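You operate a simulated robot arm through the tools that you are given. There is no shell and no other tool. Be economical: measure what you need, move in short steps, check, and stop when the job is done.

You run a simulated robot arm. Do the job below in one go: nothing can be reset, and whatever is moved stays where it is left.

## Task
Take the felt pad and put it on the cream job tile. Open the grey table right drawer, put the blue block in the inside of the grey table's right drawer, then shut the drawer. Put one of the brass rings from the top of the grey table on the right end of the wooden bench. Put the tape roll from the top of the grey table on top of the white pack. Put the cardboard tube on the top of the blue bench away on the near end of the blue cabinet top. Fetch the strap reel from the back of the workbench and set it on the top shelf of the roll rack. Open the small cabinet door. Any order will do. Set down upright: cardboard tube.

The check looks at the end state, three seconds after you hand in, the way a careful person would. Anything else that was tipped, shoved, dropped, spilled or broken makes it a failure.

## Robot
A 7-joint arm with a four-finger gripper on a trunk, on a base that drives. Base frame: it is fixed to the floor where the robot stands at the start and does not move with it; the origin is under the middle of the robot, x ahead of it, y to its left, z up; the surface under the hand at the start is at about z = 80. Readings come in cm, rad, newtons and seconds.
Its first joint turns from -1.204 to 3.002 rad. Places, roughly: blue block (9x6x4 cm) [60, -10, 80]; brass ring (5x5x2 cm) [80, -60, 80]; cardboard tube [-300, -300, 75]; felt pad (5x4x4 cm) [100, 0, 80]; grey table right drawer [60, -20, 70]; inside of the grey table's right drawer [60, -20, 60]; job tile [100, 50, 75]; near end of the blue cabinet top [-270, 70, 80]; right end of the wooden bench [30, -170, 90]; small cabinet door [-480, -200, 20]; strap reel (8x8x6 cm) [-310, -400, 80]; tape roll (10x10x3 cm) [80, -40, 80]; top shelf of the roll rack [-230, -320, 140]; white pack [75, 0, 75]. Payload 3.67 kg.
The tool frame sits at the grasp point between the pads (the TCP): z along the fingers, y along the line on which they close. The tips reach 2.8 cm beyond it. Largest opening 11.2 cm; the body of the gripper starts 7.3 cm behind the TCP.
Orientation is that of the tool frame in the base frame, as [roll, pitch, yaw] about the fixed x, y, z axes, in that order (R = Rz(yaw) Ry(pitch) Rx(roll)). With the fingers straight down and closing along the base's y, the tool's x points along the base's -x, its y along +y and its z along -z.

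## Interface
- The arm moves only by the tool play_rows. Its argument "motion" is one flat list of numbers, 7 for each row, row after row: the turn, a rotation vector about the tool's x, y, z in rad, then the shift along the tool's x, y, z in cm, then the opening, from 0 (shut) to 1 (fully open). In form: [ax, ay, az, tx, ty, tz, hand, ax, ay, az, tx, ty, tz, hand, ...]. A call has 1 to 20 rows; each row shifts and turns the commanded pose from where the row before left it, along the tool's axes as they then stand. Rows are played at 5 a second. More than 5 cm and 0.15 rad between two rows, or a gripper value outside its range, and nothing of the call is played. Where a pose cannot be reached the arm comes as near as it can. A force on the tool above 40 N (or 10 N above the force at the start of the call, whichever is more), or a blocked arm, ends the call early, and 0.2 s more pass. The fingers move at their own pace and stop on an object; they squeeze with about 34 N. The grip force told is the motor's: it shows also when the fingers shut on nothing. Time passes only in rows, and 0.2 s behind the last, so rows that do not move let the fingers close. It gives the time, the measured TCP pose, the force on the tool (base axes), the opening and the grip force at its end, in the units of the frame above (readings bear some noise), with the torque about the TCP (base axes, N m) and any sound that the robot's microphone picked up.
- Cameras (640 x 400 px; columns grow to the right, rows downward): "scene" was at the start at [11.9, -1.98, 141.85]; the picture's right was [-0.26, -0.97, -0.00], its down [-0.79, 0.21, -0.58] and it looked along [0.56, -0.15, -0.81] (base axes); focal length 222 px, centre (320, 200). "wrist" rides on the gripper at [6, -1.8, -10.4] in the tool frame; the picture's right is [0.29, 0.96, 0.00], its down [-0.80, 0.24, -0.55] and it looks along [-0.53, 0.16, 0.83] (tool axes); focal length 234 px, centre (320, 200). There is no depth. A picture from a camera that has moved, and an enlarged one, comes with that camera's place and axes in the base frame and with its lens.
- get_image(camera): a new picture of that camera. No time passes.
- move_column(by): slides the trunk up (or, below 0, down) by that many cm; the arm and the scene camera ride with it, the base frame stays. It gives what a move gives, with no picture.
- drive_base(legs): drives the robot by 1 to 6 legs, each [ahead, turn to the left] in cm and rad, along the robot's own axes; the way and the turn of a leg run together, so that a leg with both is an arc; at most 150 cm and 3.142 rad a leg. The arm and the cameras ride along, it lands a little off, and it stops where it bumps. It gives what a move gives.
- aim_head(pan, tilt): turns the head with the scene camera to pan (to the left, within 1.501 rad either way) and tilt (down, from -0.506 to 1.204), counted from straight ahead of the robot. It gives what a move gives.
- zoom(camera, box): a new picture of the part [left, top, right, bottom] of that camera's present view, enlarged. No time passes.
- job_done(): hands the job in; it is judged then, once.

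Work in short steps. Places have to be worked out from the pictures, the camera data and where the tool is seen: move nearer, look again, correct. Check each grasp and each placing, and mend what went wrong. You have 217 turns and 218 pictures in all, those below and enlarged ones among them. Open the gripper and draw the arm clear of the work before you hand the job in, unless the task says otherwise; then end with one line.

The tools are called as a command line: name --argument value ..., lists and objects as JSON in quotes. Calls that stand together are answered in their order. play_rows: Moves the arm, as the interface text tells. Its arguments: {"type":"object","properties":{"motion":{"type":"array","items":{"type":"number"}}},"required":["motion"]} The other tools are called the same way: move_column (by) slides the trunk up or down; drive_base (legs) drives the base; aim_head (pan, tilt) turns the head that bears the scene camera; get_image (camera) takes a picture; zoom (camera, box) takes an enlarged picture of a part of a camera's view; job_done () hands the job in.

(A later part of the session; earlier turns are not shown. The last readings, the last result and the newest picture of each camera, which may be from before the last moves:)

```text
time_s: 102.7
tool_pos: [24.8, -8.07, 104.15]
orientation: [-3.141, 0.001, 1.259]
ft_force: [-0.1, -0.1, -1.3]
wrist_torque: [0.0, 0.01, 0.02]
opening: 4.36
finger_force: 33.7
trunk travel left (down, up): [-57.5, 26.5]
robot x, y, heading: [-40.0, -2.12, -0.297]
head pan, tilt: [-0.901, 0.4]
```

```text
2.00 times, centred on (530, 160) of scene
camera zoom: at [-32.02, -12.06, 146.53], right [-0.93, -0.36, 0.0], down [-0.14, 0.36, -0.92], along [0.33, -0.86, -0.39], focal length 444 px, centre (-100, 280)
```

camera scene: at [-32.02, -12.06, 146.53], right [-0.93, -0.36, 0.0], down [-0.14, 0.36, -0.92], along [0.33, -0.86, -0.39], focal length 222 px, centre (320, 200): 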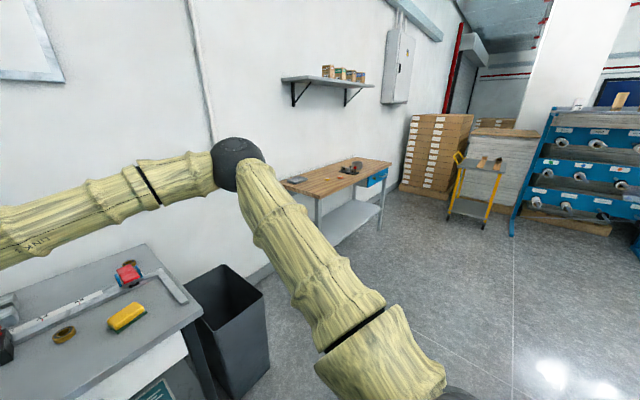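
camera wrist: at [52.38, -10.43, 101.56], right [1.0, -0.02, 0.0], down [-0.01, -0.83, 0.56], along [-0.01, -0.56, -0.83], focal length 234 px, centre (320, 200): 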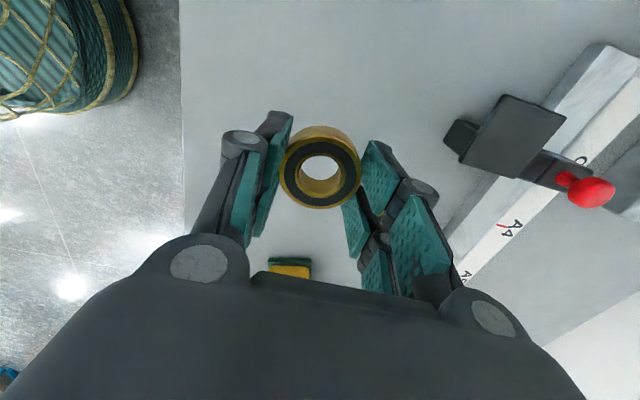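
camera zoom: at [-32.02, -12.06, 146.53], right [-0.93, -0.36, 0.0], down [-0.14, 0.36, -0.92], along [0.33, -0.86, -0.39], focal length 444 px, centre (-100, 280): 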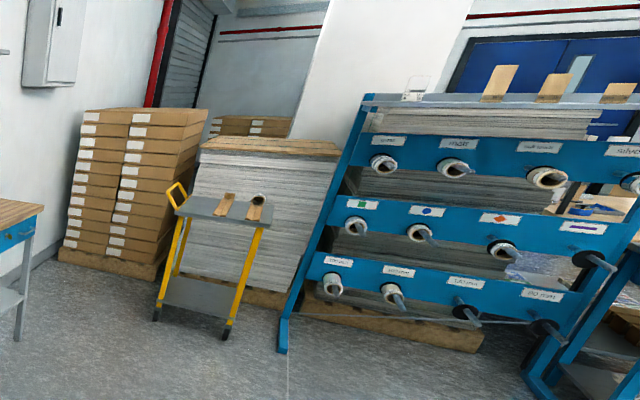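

Before placing the ring I need a better view of the bench. I'll raise the hand a little and drive over in front of it.

play_rows --motion '[0, 0, 0, 0, -4, -3, 0, 0, 0, 0, 0, -4, -3, 0, 0, 0, 0, 0, -4, -3, 0]'

drive_base --legs '[[0, -1.35], [130, 0], [0, 1.3]]'

aim_head --pan 0 --tilt 0.6

get_image --camera "scene"

get_image --camera "wrist"

```text
time_s: 103.5
tool_pos: [13.16, -3.93, 113.37]
orientation: [-3.141, 0.001, 1.258]
ft_force: [-1.2, -0.1, -0.9]
wrist_torque: [0.02, -0.03, -0.04]
opening: 4.35
finger_force: 33.9
trunk travel left (down, up): [-57.5, 26.5]
robot x, y, heading: [-40.0, -1.58, -0.307]
head pan, tilt: [-0.901, 0.4]
```

```text
time_s: 116.5
tool_pos: [-0.85, -135.9, 113.05]
orientation: [-3.14, 0.002, 1.169]
ft_force: [0.1, -0.5, -1.4]
wrist_torque: [-0.06, 0.01, -0.02]
opening: 4.36
finger_force: 34.3
trunk travel left (down, up): [-57.5, 26.5]
robot x, y, heading: [-54.04, -128.9, -0.395]
head pan, tilt: [-0.901, 0.4]
```

```text
time_s: 117.7
tool_pos: [-0.89, -135.96, 113.14]
orientation: [-3.141, 0.002, 1.167]
ft_force: [0.7, 0.2, -0.6]
wrist_torque: [-0.03, 0.01, 0.0]
opening: 4.36
finger_force: 33.5
trunk travel left (down, up): [-57.5, 26.5]
robot x, y, heading: [-53.86, -128.92, -0.395]
head pan, tilt: [0.0, 0.6]
```

```text
148 pictures are left
camera scene: at [-41.16, -134.34, 144.71], right [-0.39, -0.92, 0.0], down [-0.52, 0.22, -0.83], along [0.76, -0.32, -0.56], focal length 222 px, centre (320, 200)
```

scene: 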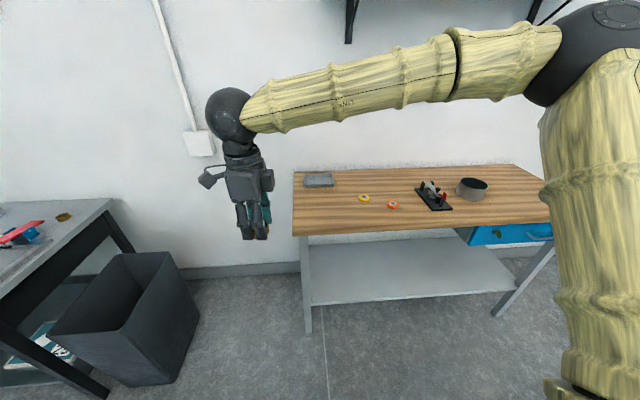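

```text
147 pictures are left
camera wrist: at [-0.19, -129.64, 123.55], right [0.99, -0.11, 0.0], down [-0.09, -0.83, 0.56], along [-0.06, -0.55, -0.83], focal length 234 px, centre (320, 200)
```

wrist: 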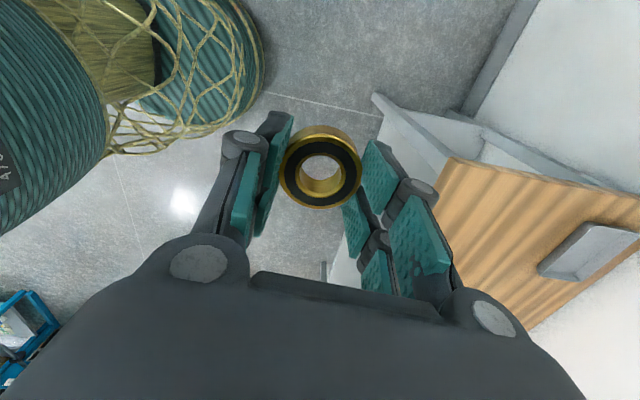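

The bench top is at about z 84, with its near end around [48, -160]. The hint of [30, -170] matches this end, and its surface is free there. I'll drive 20 cm closer.

drive_base --legs '[[20, 0]]'

get_image --camera "scene"

get_image --camera "wrist"

```text
time_s: 119.3
tool_pos: [18.22, -143.89, 113.12]
orientation: [-3.138, 0.001, 1.168]
ft_force: [0.6, -0.9, -3.0]
wrist_torque: [-0.01, 0.06, 0.0]
opening: 4.34
finger_force: 34.0
trunk travel left (down, up): [-57.5, 26.5]
robot x, y, heading: [-34.93, -136.86, -0.394]
head pan, tilt: [0.0, 0.6]
```

```text
146 pictures are left
camera scene: at [-22.01, -142.32, 144.68], right [-0.38, -0.92, 0.0], down [-0.52, 0.22, -0.82], along [0.76, -0.32, -0.57], focal length 222 px, centre (320, 200)
```

scene: 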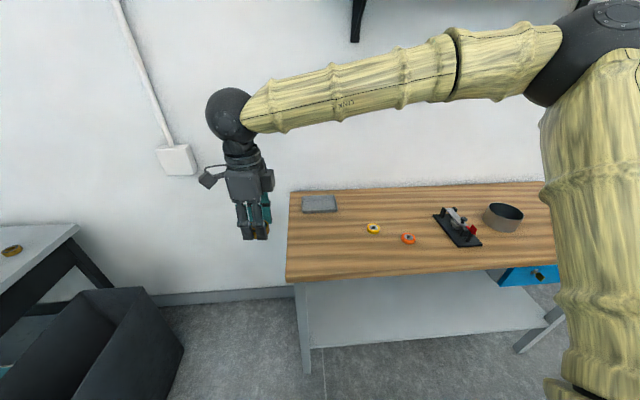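

```text
145 pictures are left
camera wrist: at [18.95, -137.63, 123.47], right [0.99, -0.11, 0.0], down [-0.09, -0.83, 0.56], along [-0.06, -0.55, -0.83], focal length 234 px, centre (320, 200)
```

wrist: 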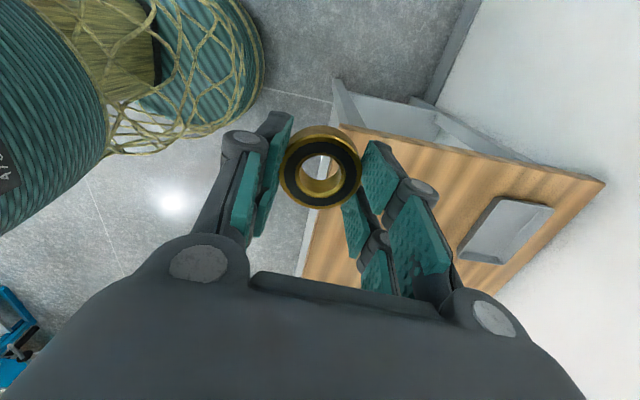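

play_rows --motion '[0, 0, 0, -2.26, 3.81, 1.5, 0, 0, 0, 0, -2.26, 3.81, 1.5, 0, 0, 0, 0, -2.26, 3.81, 1.5, 0, 0, 0, 0, -2.26, 3.81, 1.5, 0, 0, 0, 0, -2.26, 3.81, 1.5, 0, 0, 0, 0, -2.26, 3.81, 1.5, 0, 0, 0, 0, -2.26, 3.81, 1.5, 0]'

get_image --camera "wrist"

get_image --camera "scene"

```text
time_s: 120.9
tool_pos: [36.36, -169.01, 102.57]
orientation: [-3.139, 0.002, 1.168]
ft_force: [0.7, 0.1, -1.4]
wrist_torque: [0.0, -0.01, 0.0]
opening: 4.34
finger_force: 33.8
trunk travel left (down, up): [-57.5, 26.5]
robot x, y, heading: [-35.17, -136.87, -0.389]
head pan, tilt: [0.0, 0.6]
```

```text
144 pictures are left
camera wrist: at [37.2, -162.73, 112.96], right [0.99, -0.11, 0.0], down [-0.09, -0.83, 0.55], along [-0.06, -0.55, -0.83], focal length 234 px, centre (320, 200)
```

wrist: 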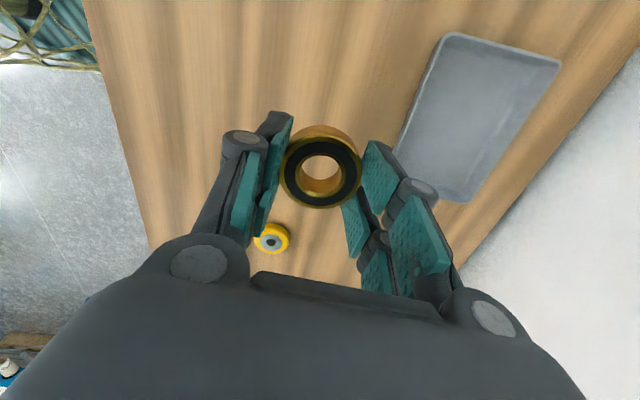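

```text
143 pictures are left
camera scene: at [-22.08, -142.45, 144.69], right [-0.38, -0.92, 0.0], down [-0.52, 0.22, -0.82], along [0.76, -0.32, -0.57], focal length 222 px, centre (320, 200)
```

scene: 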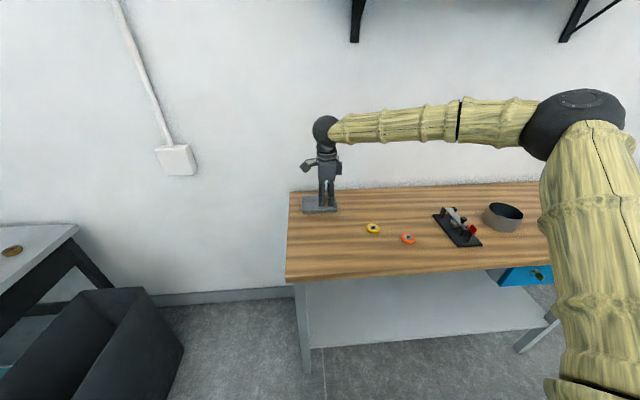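

play_rows --motion '[0, 0, 0, 0, 0, 5, 0, 0, 0, 0, 0, 0, 5, 0, 0, 0, 0, 0, 0, 3, 0, 0, 0, 0, 0, 0, 0.8, 0, 0, 0, 0, 0, 0, 0.5, 0, 0, 0, 0, 0, 0, 0.4, 0]'

```text
time_s: 121.7
tool_pos: [36.46, -168.68, 90.6]
orientation: [3.138, -0.001, 1.165]
ft_force: [-7.7, 0.5, 11.7]
wrist_torque: [0.06, 0.71, 0.0]
opening: 4.35
finger_force: 33.8
trunk travel left (down, up): [-57.5, 26.5]
robot x, y, heading: [-34.74, -136.92, -0.395]
head pan, tilt: [0.0, 0.6]
stopped in row 4: the force on the tool passed its limit at 73 N (the readings are from after the stop); the commanded pose is now the measured one
```

I touched the bench sooner than expected, so its top is at about z 87.4. I'll ease up a hair, release and check.

play_rows --motion '[0, 0, 0, 0, 0, 0, 0, 0, 0, 0, 0, 0, 0, 0.6, 0, 0, 0, 0, 0, 0, 0.6, 0, 0, 0, 0, 0, -3, 0.6, 0, 0, 0, 0, 0, -5, 0.6, 0, 0, 0, 0, 0, -5, 0.6]'

get_image --camera "wrist"

get_image --camera "scene"

```text
time_s: 123.1
tool_pos: [36.55, -168.69, 103.7]
orientation: [3.138, -0.002, 1.166]
ft_force: [-0.2, 0.3, -0.1]
wrist_torque: [-0.02, -0.02, -0.01]
opening: 6.7
finger_force: 0.0
trunk travel left (down, up): [-57.5, 26.5]
robot x, y, heading: [-34.65, -136.99, -0.395]
head pan, tilt: [0.0, 0.6]
```

```text
142 pictures are left
camera wrist: at [37.22, -162.37, 114.02], right [0.99, -0.11, 0.0], down [-0.09, -0.83, 0.55], along [-0.06, -0.55, -0.83], focal length 234 px, centre (320, 200)
```

wrist: 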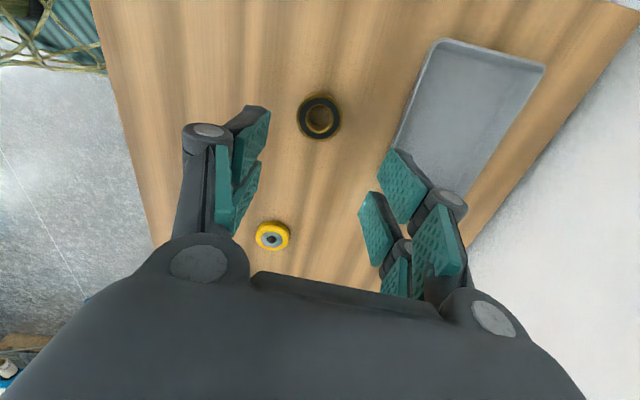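

```text
141 pictures are left
camera scene: at [-22.27, -142.19, 144.71], right [-0.38, -0.92, 0.0], down [-0.52, 0.22, -0.83], along [0.76, -0.32, -0.56], focal length 222 px, centre (320, 200)
```

scene: 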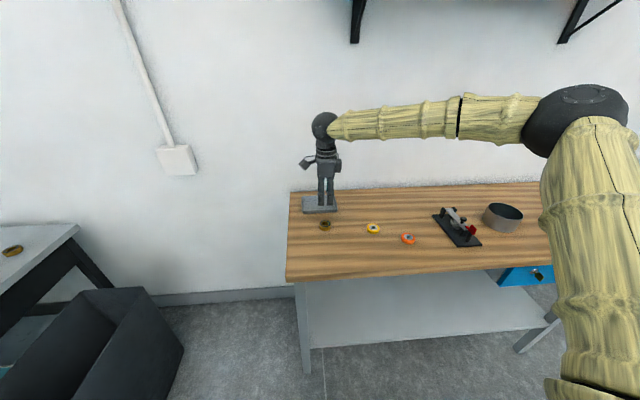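

The ring sits flat at [36.5, -168.7], which matches the hinted spot. I'll retract the arm, turn round and survey the other area.

play_rows --motion '[0, 0, 0, 0, -4, -2.5, 0.6, 0, 0, 0, 0, -4, -2.5, 0.6, 0, 0, 0, 0, -4, -2.5, 0.6, 0, 0, 0, 0, -4, -2.5, 0.6, 0, 0, 0, 0, -4, 0, 0.6, 0, 0, 0, 0, -4, 0, 0.6]'

drive_base --legs '[[-50, 0], [0, -2.0]]'

aim_head --pan 0 --tilt 0.35

get_image --camera "scene"

```text
time_s: 124.5
tool_pos: [14.32, -159.43, 113.62]
orientation: [3.136, -0.001, 1.166]
ft_force: [0.2, -0.5, -0.7]
wrist_torque: [0.04, -0.04, 0.0]
opening: 6.72
finger_force: 0.1
trunk travel left (down, up): [-57.5, 26.5]
robot x, y, heading: [-34.96, -136.59, -0.391]
head pan, tilt: [0.0, 0.6]
```

```text
time_s: 132.3
tool_pos: [-123.29, -151.98, 113.49]
orientation: [3.138, 0.0, -0.853]
ft_force: [0.0, 0.5, -0.4]
wrist_torque: [-0.04, -0.01, -0.01]
opening: 6.73
finger_force: 0.0
trunk travel left (down, up): [-57.5, 26.5]
robot x, y, heading: [-81.56, -117.57, -2.417]
head pan, tilt: [0.0, 0.6]
```

```text
time_s: 133.1
tool_pos: [-123.21, -152.02, 113.38]
orientation: [3.138, -0.002, -0.851]
ft_force: [-0.2, 1.1, -0.5]
wrist_torque: [-0.01, -0.01, 0.0]
opening: 6.73
finger_force: 0.0
trunk travel left (down, up): [-57.5, 26.5]
robot x, y, heading: [-81.49, -116.69, -2.412]
head pan, tilt: [0.0, 0.351]
```

```text
140 pictures are left
camera scene: at [-92.37, -126.82, 146.98], right [-0.67, 0.75, 0.0], down [0.26, 0.23, -0.94], along [-0.7, -0.62, -0.34], focal length 222 px, centre (320, 200)
```

scene: 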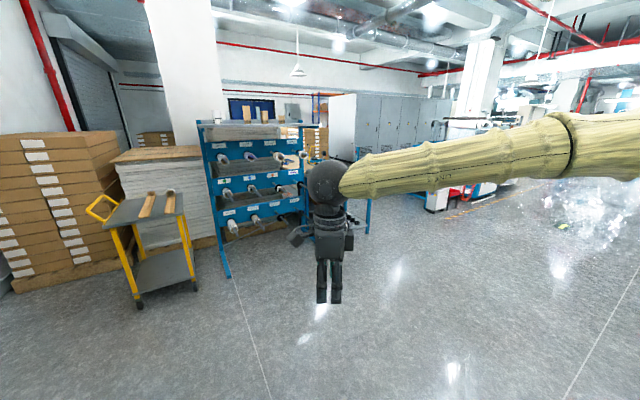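

zoom --camera "scene" --box '[180, 80, 400, 290]'

aim_head --pan -0.8 --tilt 0.3

get_image --camera "scene"

aim_head --pan -1.5 --tilt 0.3

get_image --camera "scene"

```text
1.90 times, centred on (290, 185) of scene
camera zoom: at [-92.37, -126.82, 146.98], right [-0.67, 0.75, 0.0], down [0.26, 0.23, -0.94], along [-0.7, -0.62, -0.34], focal length 422 px, centre (377, 229)
```

zoom: 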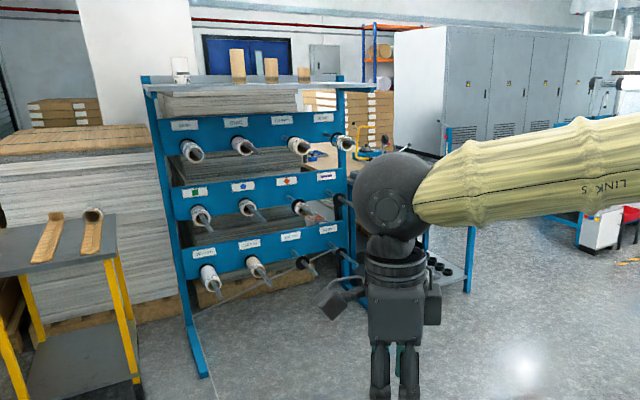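

```text
time_s: 134.2
tool_pos: [-123.33, -152.0, 113.53]
orientation: [3.139, -0.001, -0.852]
ft_force: [-0.8, 0.3, -0.8]
wrist_torque: [-0.01, 0.0, 0.01]
opening: 6.73
finger_force: 0.1
trunk travel left (down, up): [-57.5, 26.5]
robot x, y, heading: [-81.66, -117.51, -2.412]
head pan, tilt: [-0.799, 0.3]
```

```text
138 pictures are left
camera scene: at [-94.74, -119.97, 147.45], right [0.07, 1.0, 0.0], down [0.3, -0.02, -0.96], along [-0.95, 0.07, -0.3], focal length 222 px, centre (320, 200)
```

scene: 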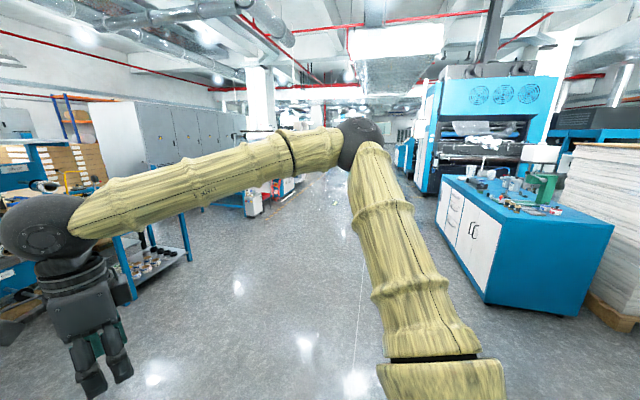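

```text
time_s: 135.3
tool_pos: [-123.32, -151.95, 113.44]
orientation: [3.139, -0.002, -0.853]
ft_force: [0.3, -0.8, 0.5]
wrist_torque: [-0.01, -0.01, 0.0]
opening: 6.71
finger_force: 0.0
trunk travel left (down, up): [-57.5, 26.5]
robot x, y, heading: [-81.13, -117.29, -2.414]
head pan, tilt: [-1.499, 0.3]
```

```text
137 pictures are left
camera scene: at [-92.13, -114.13, 147.45], right [0.7, 0.72, 0.0], down [0.21, -0.21, -0.96], along [-0.69, 0.67, -0.3], focal length 222 px, centre (320, 200)
```

scene: 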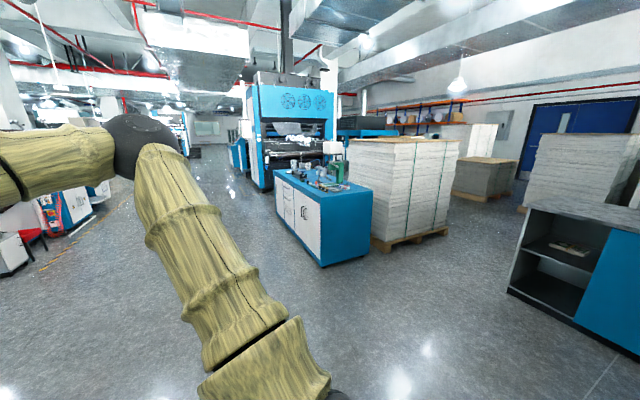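

drive_base --legs '[[0, -0.35], [130, 0]]'

aim_head --pan 0.45 --tilt 0.4

get_image --camera "scene"

```text
time_s: 142.9
tool_pos: [-251.88, -184.21, 113.35]
orientation: [3.138, -0.002, -1.192]
ft_force: [-0.3, 0.1, -0.3]
wrist_torque: [0.0, -0.03, 0.01]
opening: 6.71
finger_force: 0.1
trunk travel left (down, up): [-57.5, 26.5]
robot x, y, heading: [-200.9, -165.86, -2.754]
head pan, tilt: [-1.499, 0.3]
```

```text
time_s: 144.8
tool_pos: [-251.84, -184.16, 113.5]
orientation: [3.138, -0.002, -1.191]
ft_force: [-0.7, 0.6, -0.5]
wrist_torque: [0.02, 0.02, -0.03]
opening: 6.7
finger_force: 0.1
trunk travel left (down, up): [-57.5, 26.5]
robot x, y, heading: [-200.86, -165.63, -2.754]
head pan, tilt: [0.45, 0.4]
```

```text
136 pictures are left
camera scene: at [-212.02, -174.22, 146.53], right [-0.74, 0.67, 0.0], down [0.26, 0.29, -0.92], along [-0.62, -0.68, -0.39], focal length 222 px, centre (320, 200)
```

scene: 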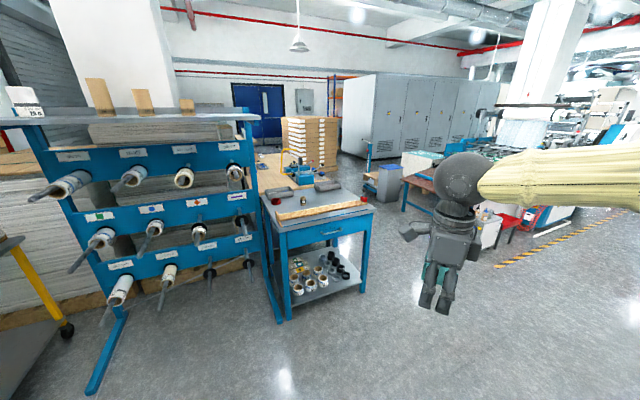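

zoom --camera "scene" --box '[230, 120, 400, 230]'

zoom --camera "scene" --box '[0, 60, 280, 240]'

```text
3.64 times, centred on (315, 175) of scene
camera zoom: at [-212.02, -174.22, 146.53], right [-0.74, 0.67, 0.0], down [0.26, 0.29, -0.92], along [-0.62, -0.68, -0.39], focal length 806 px, centre (338, 291)
```

zoom: 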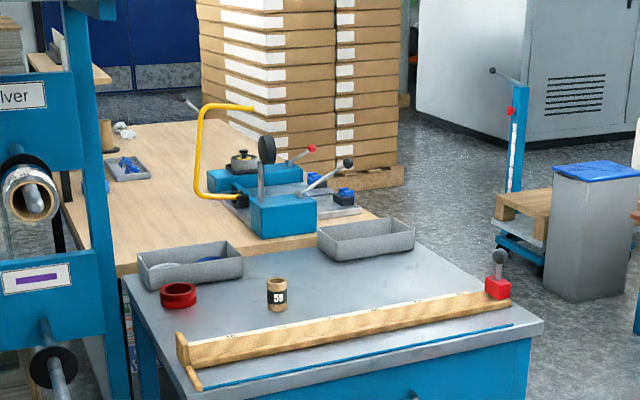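

```text
2.22 times, centred on (140, 150) of scene
camera zoom: at [-212.02, -174.22, 146.53], right [-0.74, 0.67, 0.0], down [0.26, 0.29, -0.92], along [-0.62, -0.68, -0.39], focal length 493 px, centre (720, 311)
```

zoom: 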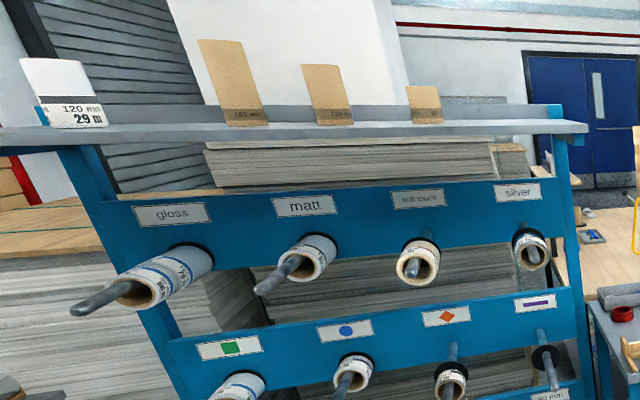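

The small standing tube labelled "58" on the blue bench is at about [-309, -302]. I'll drive so I stand squarely in front of that bench.

drive_base --legs '[[0, 0.277], [104, 0], [0, 0.57]]'

aim_head --pan 0.0 --tilt 0.65

get_image --camera "scene"

get_image --camera "wrist"

```text
time_s: 152.7
tool_pos: [-302.98, -280.09, 113.43]
orientation: [3.138, 0.001, -0.347]
ft_force: [-0.1, 0.1, -0.2]
wrist_torque: [0.03, -0.03, 0.0]
opening: 6.72
finger_force: 0.1
trunk travel left (down, up): [-57.5, 26.5]
robot x, y, heading: [-282.98, -229.45, -1.907]
head pan, tilt: [0.45, 0.4]
```

```text
time_s: 153.6
tool_pos: [-303.07, -279.98, 113.35]
orientation: [3.137, -0.001, -0.347]
ft_force: [0.1, -0.1, -0.1]
wrist_torque: [0.01, -0.02, -0.02]
opening: 6.7
finger_force: 0.1
trunk travel left (down, up): [-57.5, 26.5]
robot x, y, heading: [-282.96, -229.53, -1.908]
head pan, tilt: [0.0, 0.649]
```

```text
133 pictures are left
camera scene: at [-287.92, -242.5, 144.28], right [-0.94, 0.33, 0.0], down [0.2, 0.57, -0.8], along [-0.26, -0.75, -0.6], focal length 222 px, centre (320, 200)
```

scene: 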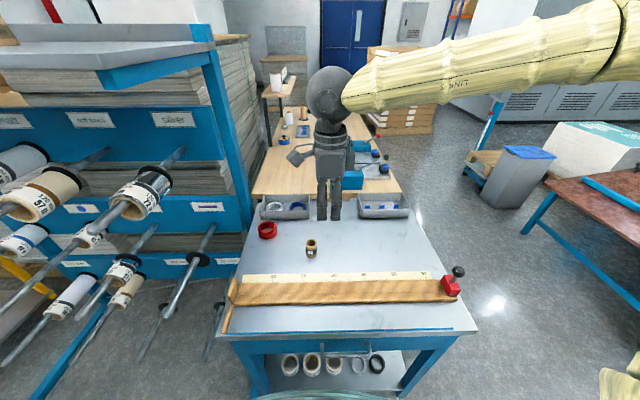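

```text
132 pictures are left
camera wrist: at [-296.76, -280.32, 123.82], right [-0.06, -1.0, 0.0], down [-0.83, 0.05, 0.55], along [-0.55, 0.03, -0.83], focal length 234 px, centre (320, 200)
```

wrist: 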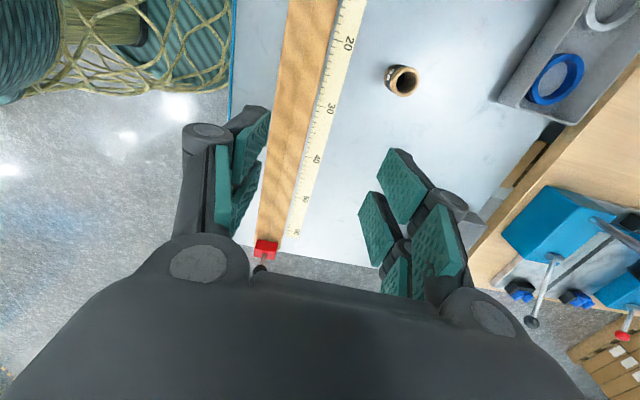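

play_rows --motion '[0, 0, 0, 1.28, 2.8, 2.75, 0.75, 0, 0, 0, 1.28, 2.8, 2.75, 0.75, 0, 0, 0, 1.28, 2.8, 2.75, 0.75, 0, 0, 0, 1.28, 2.8, 2.75, 0.75]'

get_image --camera "wrist"

zoom --camera "scene" --box '[230, 180, 420, 300]'

```text
time_s: 154.6
tool_pos: [-301.97, -292.41, 102.39]
orientation: [3.138, -0.002, -0.348]
ft_force: [1.3, -0.8, 0.0]
wrist_torque: [-0.01, 0.01, 0.03]
opening: 8.4
finger_force: 0.0
trunk travel left (down, up): [-57.5, 26.5]
robot x, y, heading: [-282.97, -229.35, -1.908]
head pan, tilt: [0.0, 0.649]
```

```text
131 pictures are left
camera wrist: at [-295.76, -292.66, 112.72], right [-0.06, -1.0, 0.0], down [-0.83, 0.05, 0.55], along [-0.55, 0.03, -0.83], focal length 234 px, centre (320, 200)
```

wrist: 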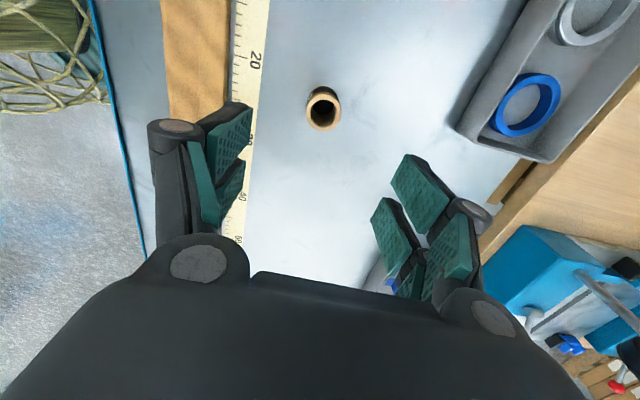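

```text
3.33 times, centred on (325, 240) of scene
camera zoom: at [-287.94, -242.61, 144.27], right [-0.94, 0.33, 0.0], down [0.2, 0.57, -0.8], along [-0.26, -0.75, -0.61], focal length 739 px, centre (303, 67)
```

zoom: 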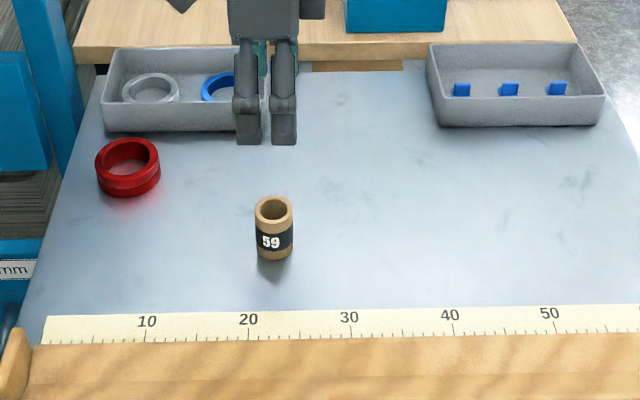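

play_rows --motion '[0, 0, 0, 0, 0.3, 4, 0.75, 0, 0, 0, 0, 0, 5, 0.75, 0, 0, 0, 0, 0, 3, 0.75]'

get_image --camera "wrist"

zoom --camera "scene" --box '[230, 180, 420, 300]'

```text
time_s: 155.4
tool_pos: [-302.06, -292.88, 90.41]
orientation: [3.137, -0.001, -0.347]
ft_force: [-0.2, 0.0, -0.5]
wrist_torque: [0.02, 0.0, 0.04]
opening: 8.39
finger_force: 0.0
trunk travel left (down, up): [-57.5, 26.5]
robot x, y, heading: [-283.18, -229.68, -1.907]
head pan, tilt: [0.0, 0.649]
```

```text
129 pictures are left
camera wrist: at [-295.83, -293.02, 100.77], right [-0.06, -1.0, 0.0], down [-0.83, 0.05, 0.55], along [-0.55, 0.03, -0.83], focal length 234 px, centre (320, 200)
```

wrist: 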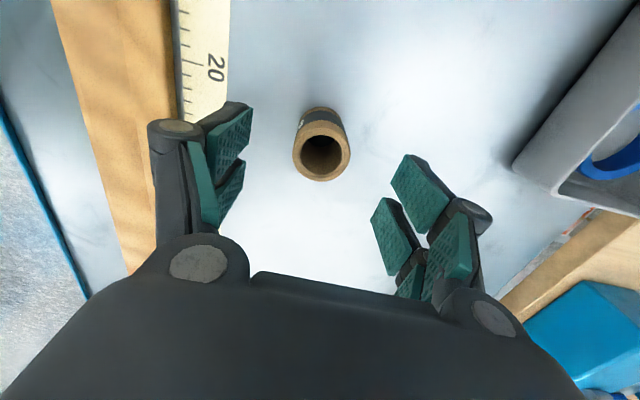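

```text
3.33 times, centred on (325, 240) of scene
camera zoom: at [-287.95, -242.58, 144.28], right [-0.94, 0.33, 0.0], down [0.2, 0.57, -0.8], along [-0.26, -0.75, -0.61], focal length 739 px, centre (303, 67)
```

zoom: 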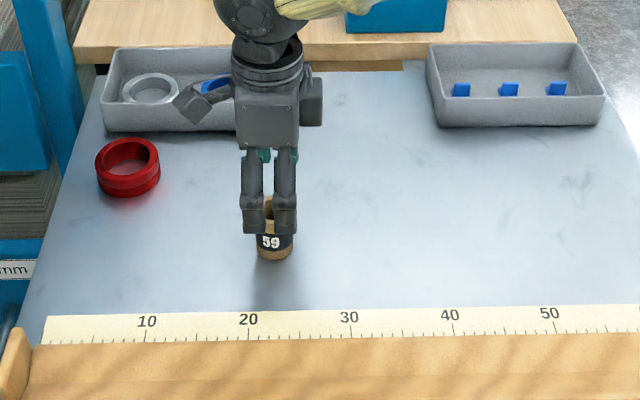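

play_rows --motion '[0, 0, 0, 0, 0.1, 4, 0.75, 0, 0, 0, 0, 0, 2.8, 0.75, 0, 0, 0, 0, 0, 0, 0, 0, 0, 0, 0, 0, 0, 0, 0, 0, 0, 0, 0, 0, 0]'

get_image --camera "wrist"

zoom --camera "scene" --box '[230, 180, 420, 300]'

```text
time_s: 156.6
tool_pos: [-302.12, -292.98, 83.59]
orientation: [3.138, -0.002, -0.346]
ft_force: [0.5, -0.1, 0.1]
wrist_torque: [0.01, -0.02, 0.0]
opening: 3.54
finger_force: 34.2
trunk travel left (down, up): [-57.5, 26.5]
robot x, y, heading: [-283.04, -229.27, -1.908]
head pan, tilt: [0.0, 0.649]
```

```text
127 pictures are left
camera wrist: at [-295.85, -293.15, 93.98], right [-0.06, -1.0, 0.0], down [-0.83, 0.05, 0.55], along [-0.55, 0.03, -0.83], focal length 234 px, centre (320, 200)
```

wrist: 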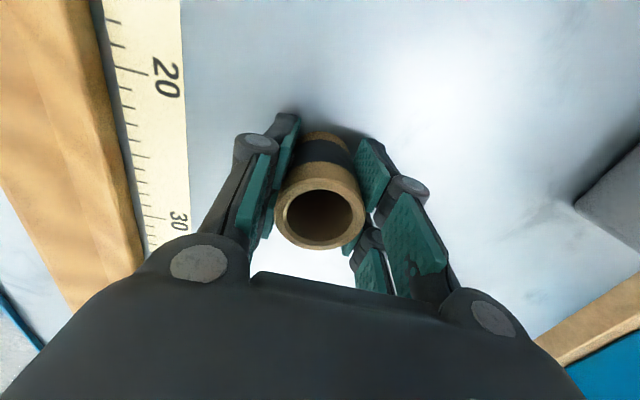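

```text
3.33 times, centred on (325, 240) of scene
camera zoom: at [-287.93, -242.5, 144.28], right [-0.94, 0.33, 0.0], down [0.2, 0.57, -0.8], along [-0.26, -0.75, -0.6], focal length 739 px, centre (303, 67)
```

zoom: 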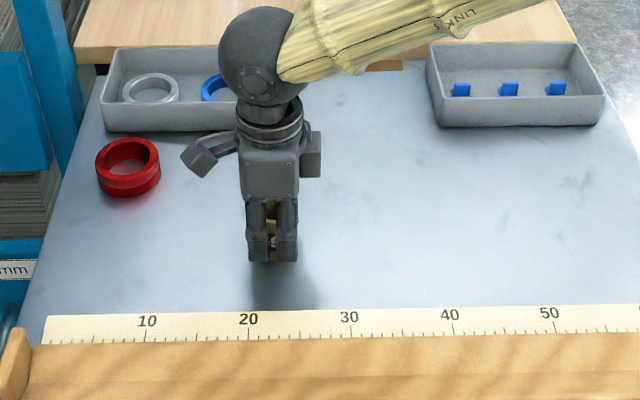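

The tube is gripped. I'll lift it straight up, draw it in, and turn back towards the blue cabinet.

play_rows --motion '[0, 0, 0, 0, 0, -2, 0, 0, 0, 0, 0, 0, -5, 0, 0, 0, 0, 0, 0, -5, 0, 0, 0, 0, 0, 0, -5, 0, 0, 0, 0, 0, 0, -5, 0, 0, 0, 0, 0, -4, 0, 0, 0, 0, 0, 0, -4, 0, 0, 0, 0, 0, 0, -4, 0, 0]'

drive_base --legs '[[-40, 0], [0, -2.6]]'

aim_head --pan 0.0 --tilt 0.35

get_image --camera "scene"

get_image --camera "wrist"

```text
time_s: 158.4
tool_pos: [-298.07, -281.16, 105.67]
orientation: [3.138, 0.0, -0.347]
ft_force: [0.0, 0.6, -0.3]
wrist_torque: [0.0, -0.02, -0.01]
opening: 3.53
finger_force: 34.2
trunk travel left (down, up): [-57.5, 26.5]
robot x, y, heading: [-283.39, -229.63, -1.912]
head pan, tilt: [0.0, 0.649]
```

```text
time_s: 166.9
tool_pos: [-284.05, -140.47, 105.83]
orientation: [3.137, 0.0, -2.948]
ft_force: [-0.1, -0.2, -0.3]
wrist_torque: [-0.01, -0.02, 0.0]
opening: 3.48
finger_force: 33.6
trunk travel left (down, up): [-57.5, 26.5]
robot x, y, heading: [-270.21, -192.54, 1.77]
head pan, tilt: [0.0, 0.649]
```

```text
time_s: 167.7
tool_pos: [-284.01, -140.46, 105.69]
orientation: [3.136, -0.002, -2.948]
ft_force: [-0.3, -0.5, -0.6]
wrist_torque: [0.0, 0.03, 0.0]
opening: 3.48
finger_force: 34.1
trunk travel left (down, up): [-57.5, 26.5]
robot x, y, heading: [-269.86, -192.24, 1.771]
head pan, tilt: [0.0, 0.351]
```

```text
125 pictures are left
camera scene: at [-273.05, -178.49, 146.98], right [0.98, 0.2, 0.0], down [0.07, -0.34, -0.94], along [-0.19, 0.92, -0.34], focal length 222 px, centre (320, 200)
```

scene: 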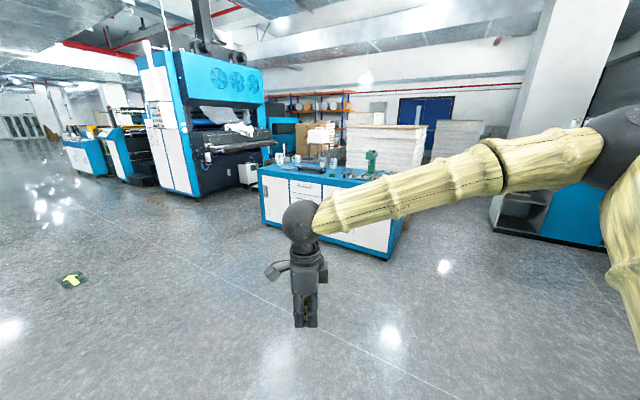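

```text
124 pictures are left
camera wrist: at [-289.5, -143.38, 116.12], right [-0.47, 0.88, 0.0], down [0.74, 0.39, 0.55], along [0.49, 0.26, -0.83], focal length 234 px, centre (320, 200)
```

wrist: 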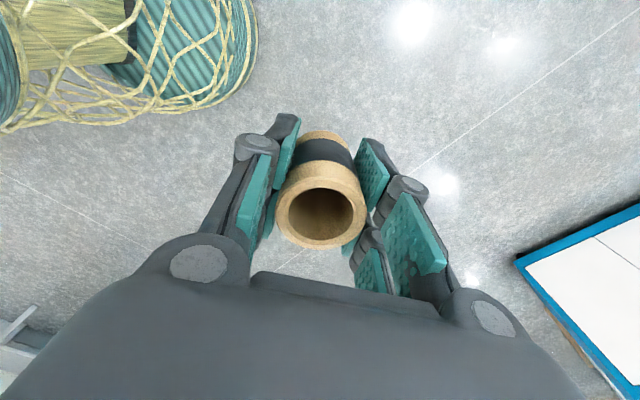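

drive_base --legs '[[0, -0.113], [130, 0], [0, -0.35]]'

aim_head --pan 0.0 --tilt 0.45

get_image --camera "scene"

```text
time_s: 175.8
tool_pos: [-272.95, -13.73, 105.72]
orientation: [3.136, -0.004, 2.886]
ft_force: [-0.2, 0.5, 0.4]
wrist_torque: [0.05, 0.03, -0.01]
opening: 3.5
finger_force: 34.0
trunk travel left (down, up): [-57.5, 26.5]
robot x, y, heading: [-282.84, -66.86, 1.328]
head pan, tilt: [0.0, 0.351]
```

```text
time_s: 176.4
tool_pos: [-273.09, -13.8, 105.75]
orientation: [3.138, -0.001, 2.887]
ft_force: [-1.0, 0.0, -0.4]
wrist_torque: [0.0, 0.04, 0.0]
opening: 3.47
finger_force: 34.1
trunk travel left (down, up): [-57.5, 26.5]
robot x, y, heading: [-282.55, -66.71, 1.328]
head pan, tilt: [0.0, 0.45]
```

```text
123 pictures are left
camera scene: at [-279.68, -52.91, 146.07], right [0.97, -0.24, 0.0], down [-0.11, -0.42, -0.9], along [0.22, 0.87, -0.44], focal length 222 px, centre (320, 200)
```

scene: 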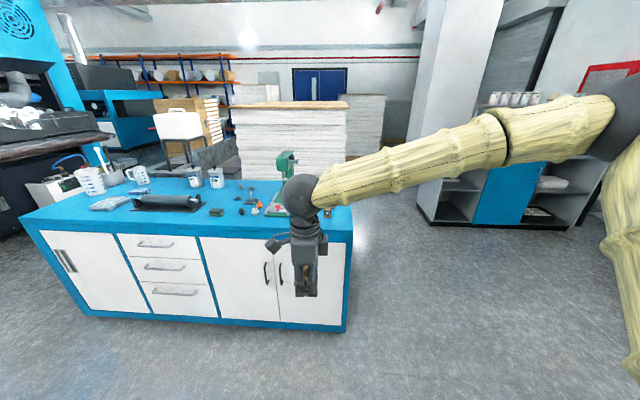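

zoom --camera "scene" --box '[170, 140, 370, 260]'

get_image --camera "wrist"

```text
3.20 times, centred on (270, 200) of scene
camera zoom: at [-279.68, -52.91, 146.07], right [0.97, -0.24, 0.0], down [-0.11, -0.42, -0.9], along [0.22, 0.87, -0.44], focal length 710 px, centre (480, 200)
```

zoom: 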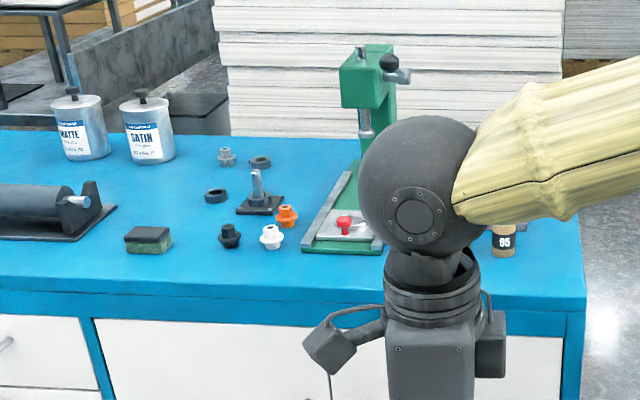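

```text
121 pictures are left
camera wrist: at [-279.28, -13.96, 116.12], right [-0.04, 1.0, 0.0], down [0.83, 0.03, 0.55], along [0.55, 0.02, -0.83], focal length 234 px, centre (320, 200)
```

wrist: 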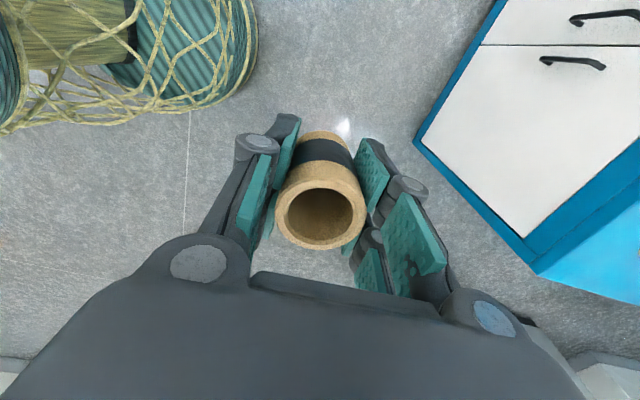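

There's another tube ("95") on this near end, and the free space is next to it. I'll drive 50 cm nearer with the hand kept high.

drive_base --legs '[[48, 0]]'

aim_head --pan 0.0 --tilt 0.75

get_image --camera "scene"

get_image --camera "wrist"

```text
time_s: 179.3
tool_pos: [-261.4, 32.57, 105.69]
orientation: [3.14, -0.002, 2.886]
ft_force: [0.4, 0.2, -0.6]
wrist_torque: [-0.05, 0.02, -0.04]
opening: 3.49
finger_force: 33.6
trunk travel left (down, up): [-57.5, 26.5]
robot x, y, heading: [-271.53, -20.73, 1.322]
head pan, tilt: [0.0, 0.45]
```

```text
time_s: 180.1
tool_pos: [-261.45, 32.48, 105.85]
orientation: [3.138, -0.002, 2.888]
ft_force: [-0.7, -0.6, -0.1]
wrist_torque: [0.0, 0.01, 0.0]
opening: 3.47
finger_force: 34.2
trunk travel left (down, up): [-57.5, 26.5]
robot x, y, heading: [-271.59, -20.58, 1.323]
head pan, tilt: [0.0, 0.75]
```

```text
120 pictures are left
camera scene: at [-268.31, -7.54, 143.42], right [0.97, -0.24, 0.0], down [-0.17, -0.66, -0.73], along [0.18, 0.71, -0.68], focal length 222 px, centre (320, 200)
```

scene: 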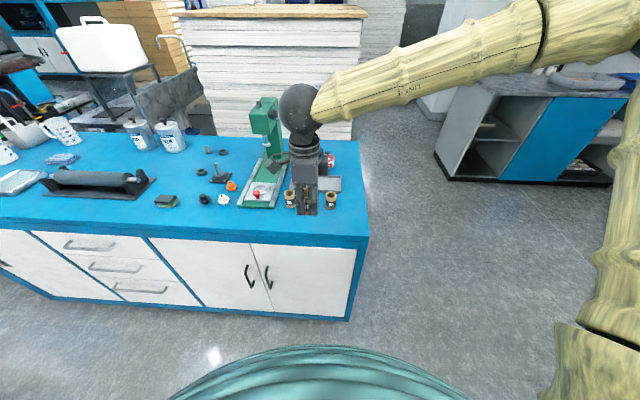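

```text
119 pictures are left
camera wrist: at [-267.67, 32.28, 116.11], right [-0.04, 1.0, 0.0], down [0.83, 0.03, 0.55], along [0.55, 0.02, -0.83], focal length 234 px, centre (320, 200)
```

wrist: 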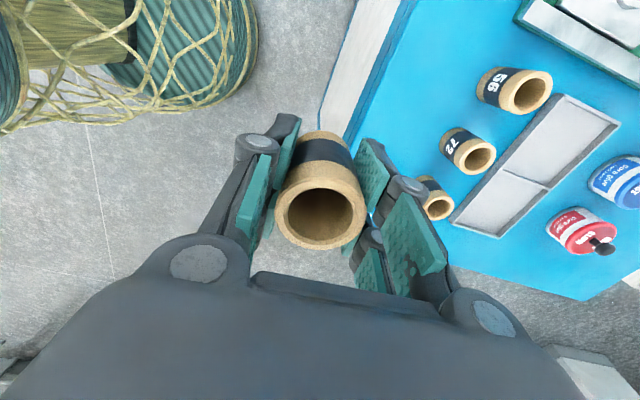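

Tubes 56, 72 and 95 stand in a row, with a free strip in front of them. I'll turn the hand a quarter so its fingers close along the row direction, then look again.

play_rows --motion '[0, 0, -0.148, 0, 0, 0, 0, 0, 0, -0.148, 0, 0, 0, 0, 0, 0, -0.148, 0, 0, 0, 0, 0, 0, -0.148, 0, 0, 0, 0, 0, 0, -0.148, 0, 0, 0, 0, 0, 0, -0.148, 0, 0, 0, 0, 0, 0, -0.148, 0, 0, 0, 0, 0, 0, -0.148, 0, 0, 0, 0, 0, 0, -0.148, 0, 0, 0, 0, 0, 0, -0.147, 0, 0, 0, 0]'

get_image --camera "wrist"

zoom --camera "scene" --box '[200, 80, 400, 260]'

```text
time_s: 182.3
tool_pos: [-261.36, 32.53, 105.77]
orientation: [3.139, 0.003, -1.915]
ft_force: [-0.2, -0.3, -0.6]
wrist_torque: [-0.01, -0.03, -0.04]
opening: 3.49
finger_force: 33.8
trunk travel left (down, up): [-57.5, 26.5]
robot x, y, heading: [-271.34, -20.62, 1.326]
head pan, tilt: [0.0, 0.75]
```

```text
118 pictures are left
camera wrist: at [-261.71, 26.29, 116.04], right [-1.0, 0.05, 0.0], down [0.04, 0.83, 0.56], along [0.03, 0.56, -0.83], focal length 234 px, centre (320, 200)
```

wrist: 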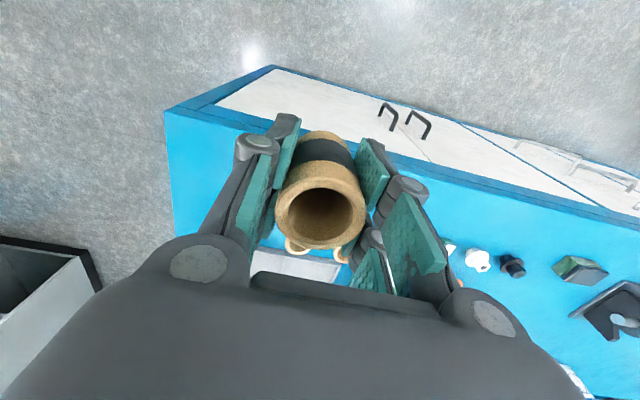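

```text
2.22 times, centred on (300, 170) of scene
camera zoom: at [-268.3, -7.54, 143.42], right [0.97, -0.24, 0.0], down [-0.17, -0.66, -0.73], along [0.18, 0.71, -0.68], focal length 493 px, centre (364, 267)
```

zoom: 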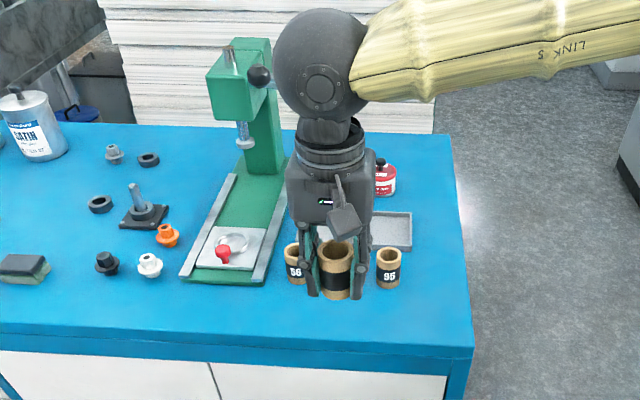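

play_rows --motion '[0, 0, 0, -3.7, 0.62, 2, 0, 0, 0, 0, -3.7, 0.62, 3, 0, 0, 0, 0, -3.7, 0.62, 3, 0]'

get_image --camera "wrist"

zoom --camera "scene" --box '[250, 130, 400, 260]'

```text
time_s: 183.1
tool_pos: [-259.36, 43.68, 97.55]
orientation: [3.141, 0.002, -1.916]
ft_force: [0.8, -0.2, -0.9]
wrist_torque: [0.0, 0.01, 0.01]
opening: 3.49
finger_force: 33.4
trunk travel left (down, up): [-57.5, 26.5]
robot x, y, heading: [-271.33, -20.21, 1.325]
head pan, tilt: [0.0, 0.75]
```

```text
116 pictures are left
camera wrist: at [-259.68, 37.43, 108.03], right [-1.0, 0.05, 0.0], down [0.05, 0.83, 0.56], along [0.03, 0.56, -0.83], focal length 234 px, centre (320, 200)
```

wrist: 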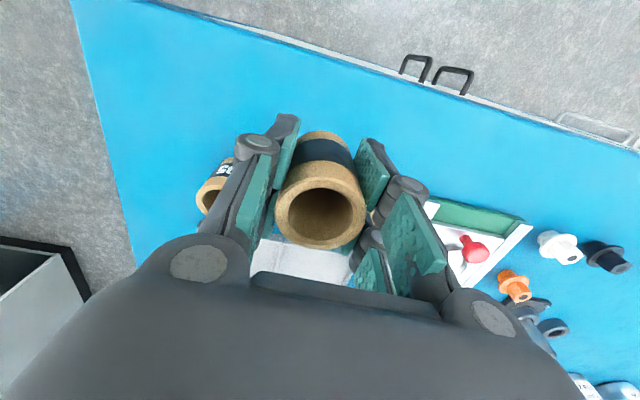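

```text
3.08 times, centred on (325, 195) of scene
camera zoom: at [-268.28, -7.39, 143.4], right [0.97, -0.24, 0.0], down [-0.17, -0.66, -0.73], along [0.18, 0.71, -0.68], focal length 682 px, centre (305, 215)
```

zoom: 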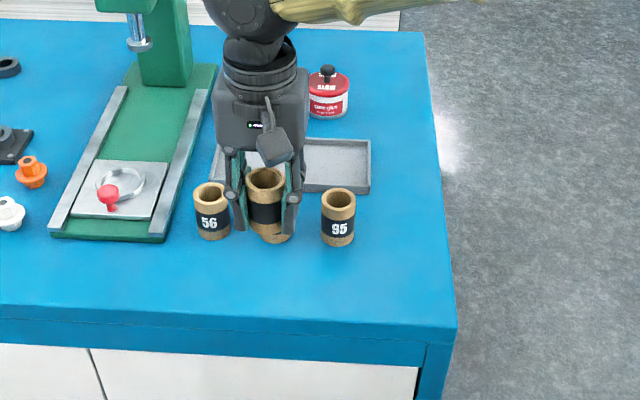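

play_rows --motion '[0, 0, 0, 0.8, 0, 0, 0, 0, 0, 0, 0, 0, 3, 0, 0, 0, 0, 0, 0, 2, 0, 0, 0, 0, 0, 0, 0.6, 0, 0, 0, 0, 0, 0, 0.5, 0, 0, 0, 0, 0, 0, 0.4, 0, 0, 0, 0, 0, 0, 0.4, 0]'

zoom --camera "scene" --box '[250, 130, 400, 260]'

```text
time_s: 184.7
tool_pos: [-259.69, 42.87, 90.85]
orientation: [3.141, 0.006, -1.919]
ft_force: [0.6, 0.4, -0.5]
wrist_torque: [0.02, 0.0, 0.02]
opening: 3.47
finger_force: 34.1
trunk travel left (down, up): [-57.5, 26.5]
robot x, y, heading: [-271.04, -20.88, 1.324]
head pan, tilt: [0.0, 0.75]
```

```text
3.08 times, centred on (325, 195) of scene
camera zoom: at [-268.32, -7.54, 143.42], right [0.97, -0.24, 0.0], down [-0.17, -0.66, -0.73], along [0.18, 0.71, -0.68], focal length 682 px, centre (305, 215)
```

zoom: 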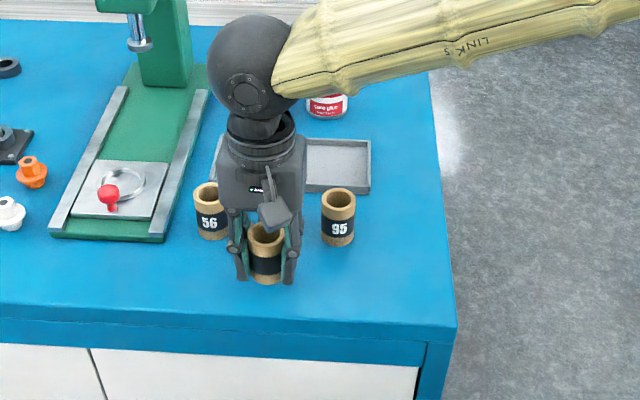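

play_rows --motion '[0, 0, 0, 0, 0, 0.4, 0, 0, 0, 0, 0, 0, 0.3, 0, 0, 0, 0, 0, 0, 0.3, 0, 0, 0, 0, 0, 0, 0.3, 0, 0, 0, 0, 0, 0, 0.3, 0]'

```text
time_s: 185.9
tool_pos: [-259.81, 42.75, 89.2]
orientation: [3.14, 0.005, -1.919]
ft_force: [-0.1, 0.3, -0.3]
wrist_torque: [0.04, -0.01, 0.0]
opening: 3.47
finger_force: 34.0
trunk travel left (down, up): [-57.5, 26.5]
robot x, y, heading: [-271.29, -20.04, 1.325]
head pan, tilt: [0.0, 0.75]
```

play_rows --motion '[0, 0, 0, 0, 0, 0.3, 0, 0, 0, 0, 0, 0, 0.3, 0, 0, 0, 0, 0, 0, 0.3, 0, 0, 0, 0, 0, 0, 0.3, 0]'

zoom --camera "scene" --box '[270, 160, 350, 230]'

```text
time_s: 186.9
tool_pos: [-259.71, 42.92, 88.41]
orientation: [3.139, 0.01, -1.916]
ft_force: [2.5, 3.8, 36.8]
wrist_torque: [0.06, -0.03, -0.13]
opening: 3.5
finger_force: 34.3
trunk travel left (down, up): [-57.5, 26.5]
robot x, y, heading: [-271.45, -20.08, 1.328]
head pan, tilt: [0.0, 0.75]
```

```text
5.71 times, centred on (310, 195) of scene
camera zoom: at [-268.35, -7.79, 143.51], right [0.97, -0.24, 0.0], down [-0.17, -0.66, -0.73], along [0.18, 0.71, -0.68], focal length 1267 px, centre (377, 229)
```

zoom: 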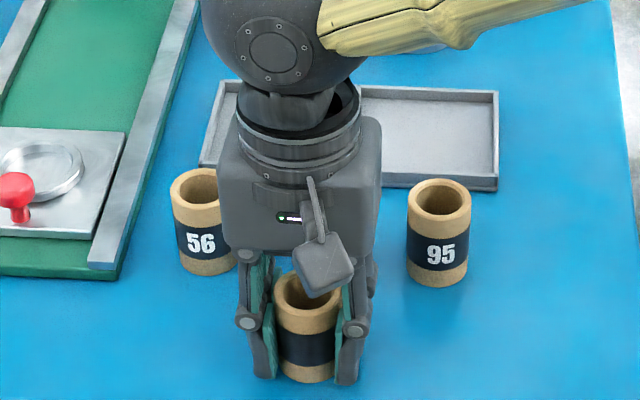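

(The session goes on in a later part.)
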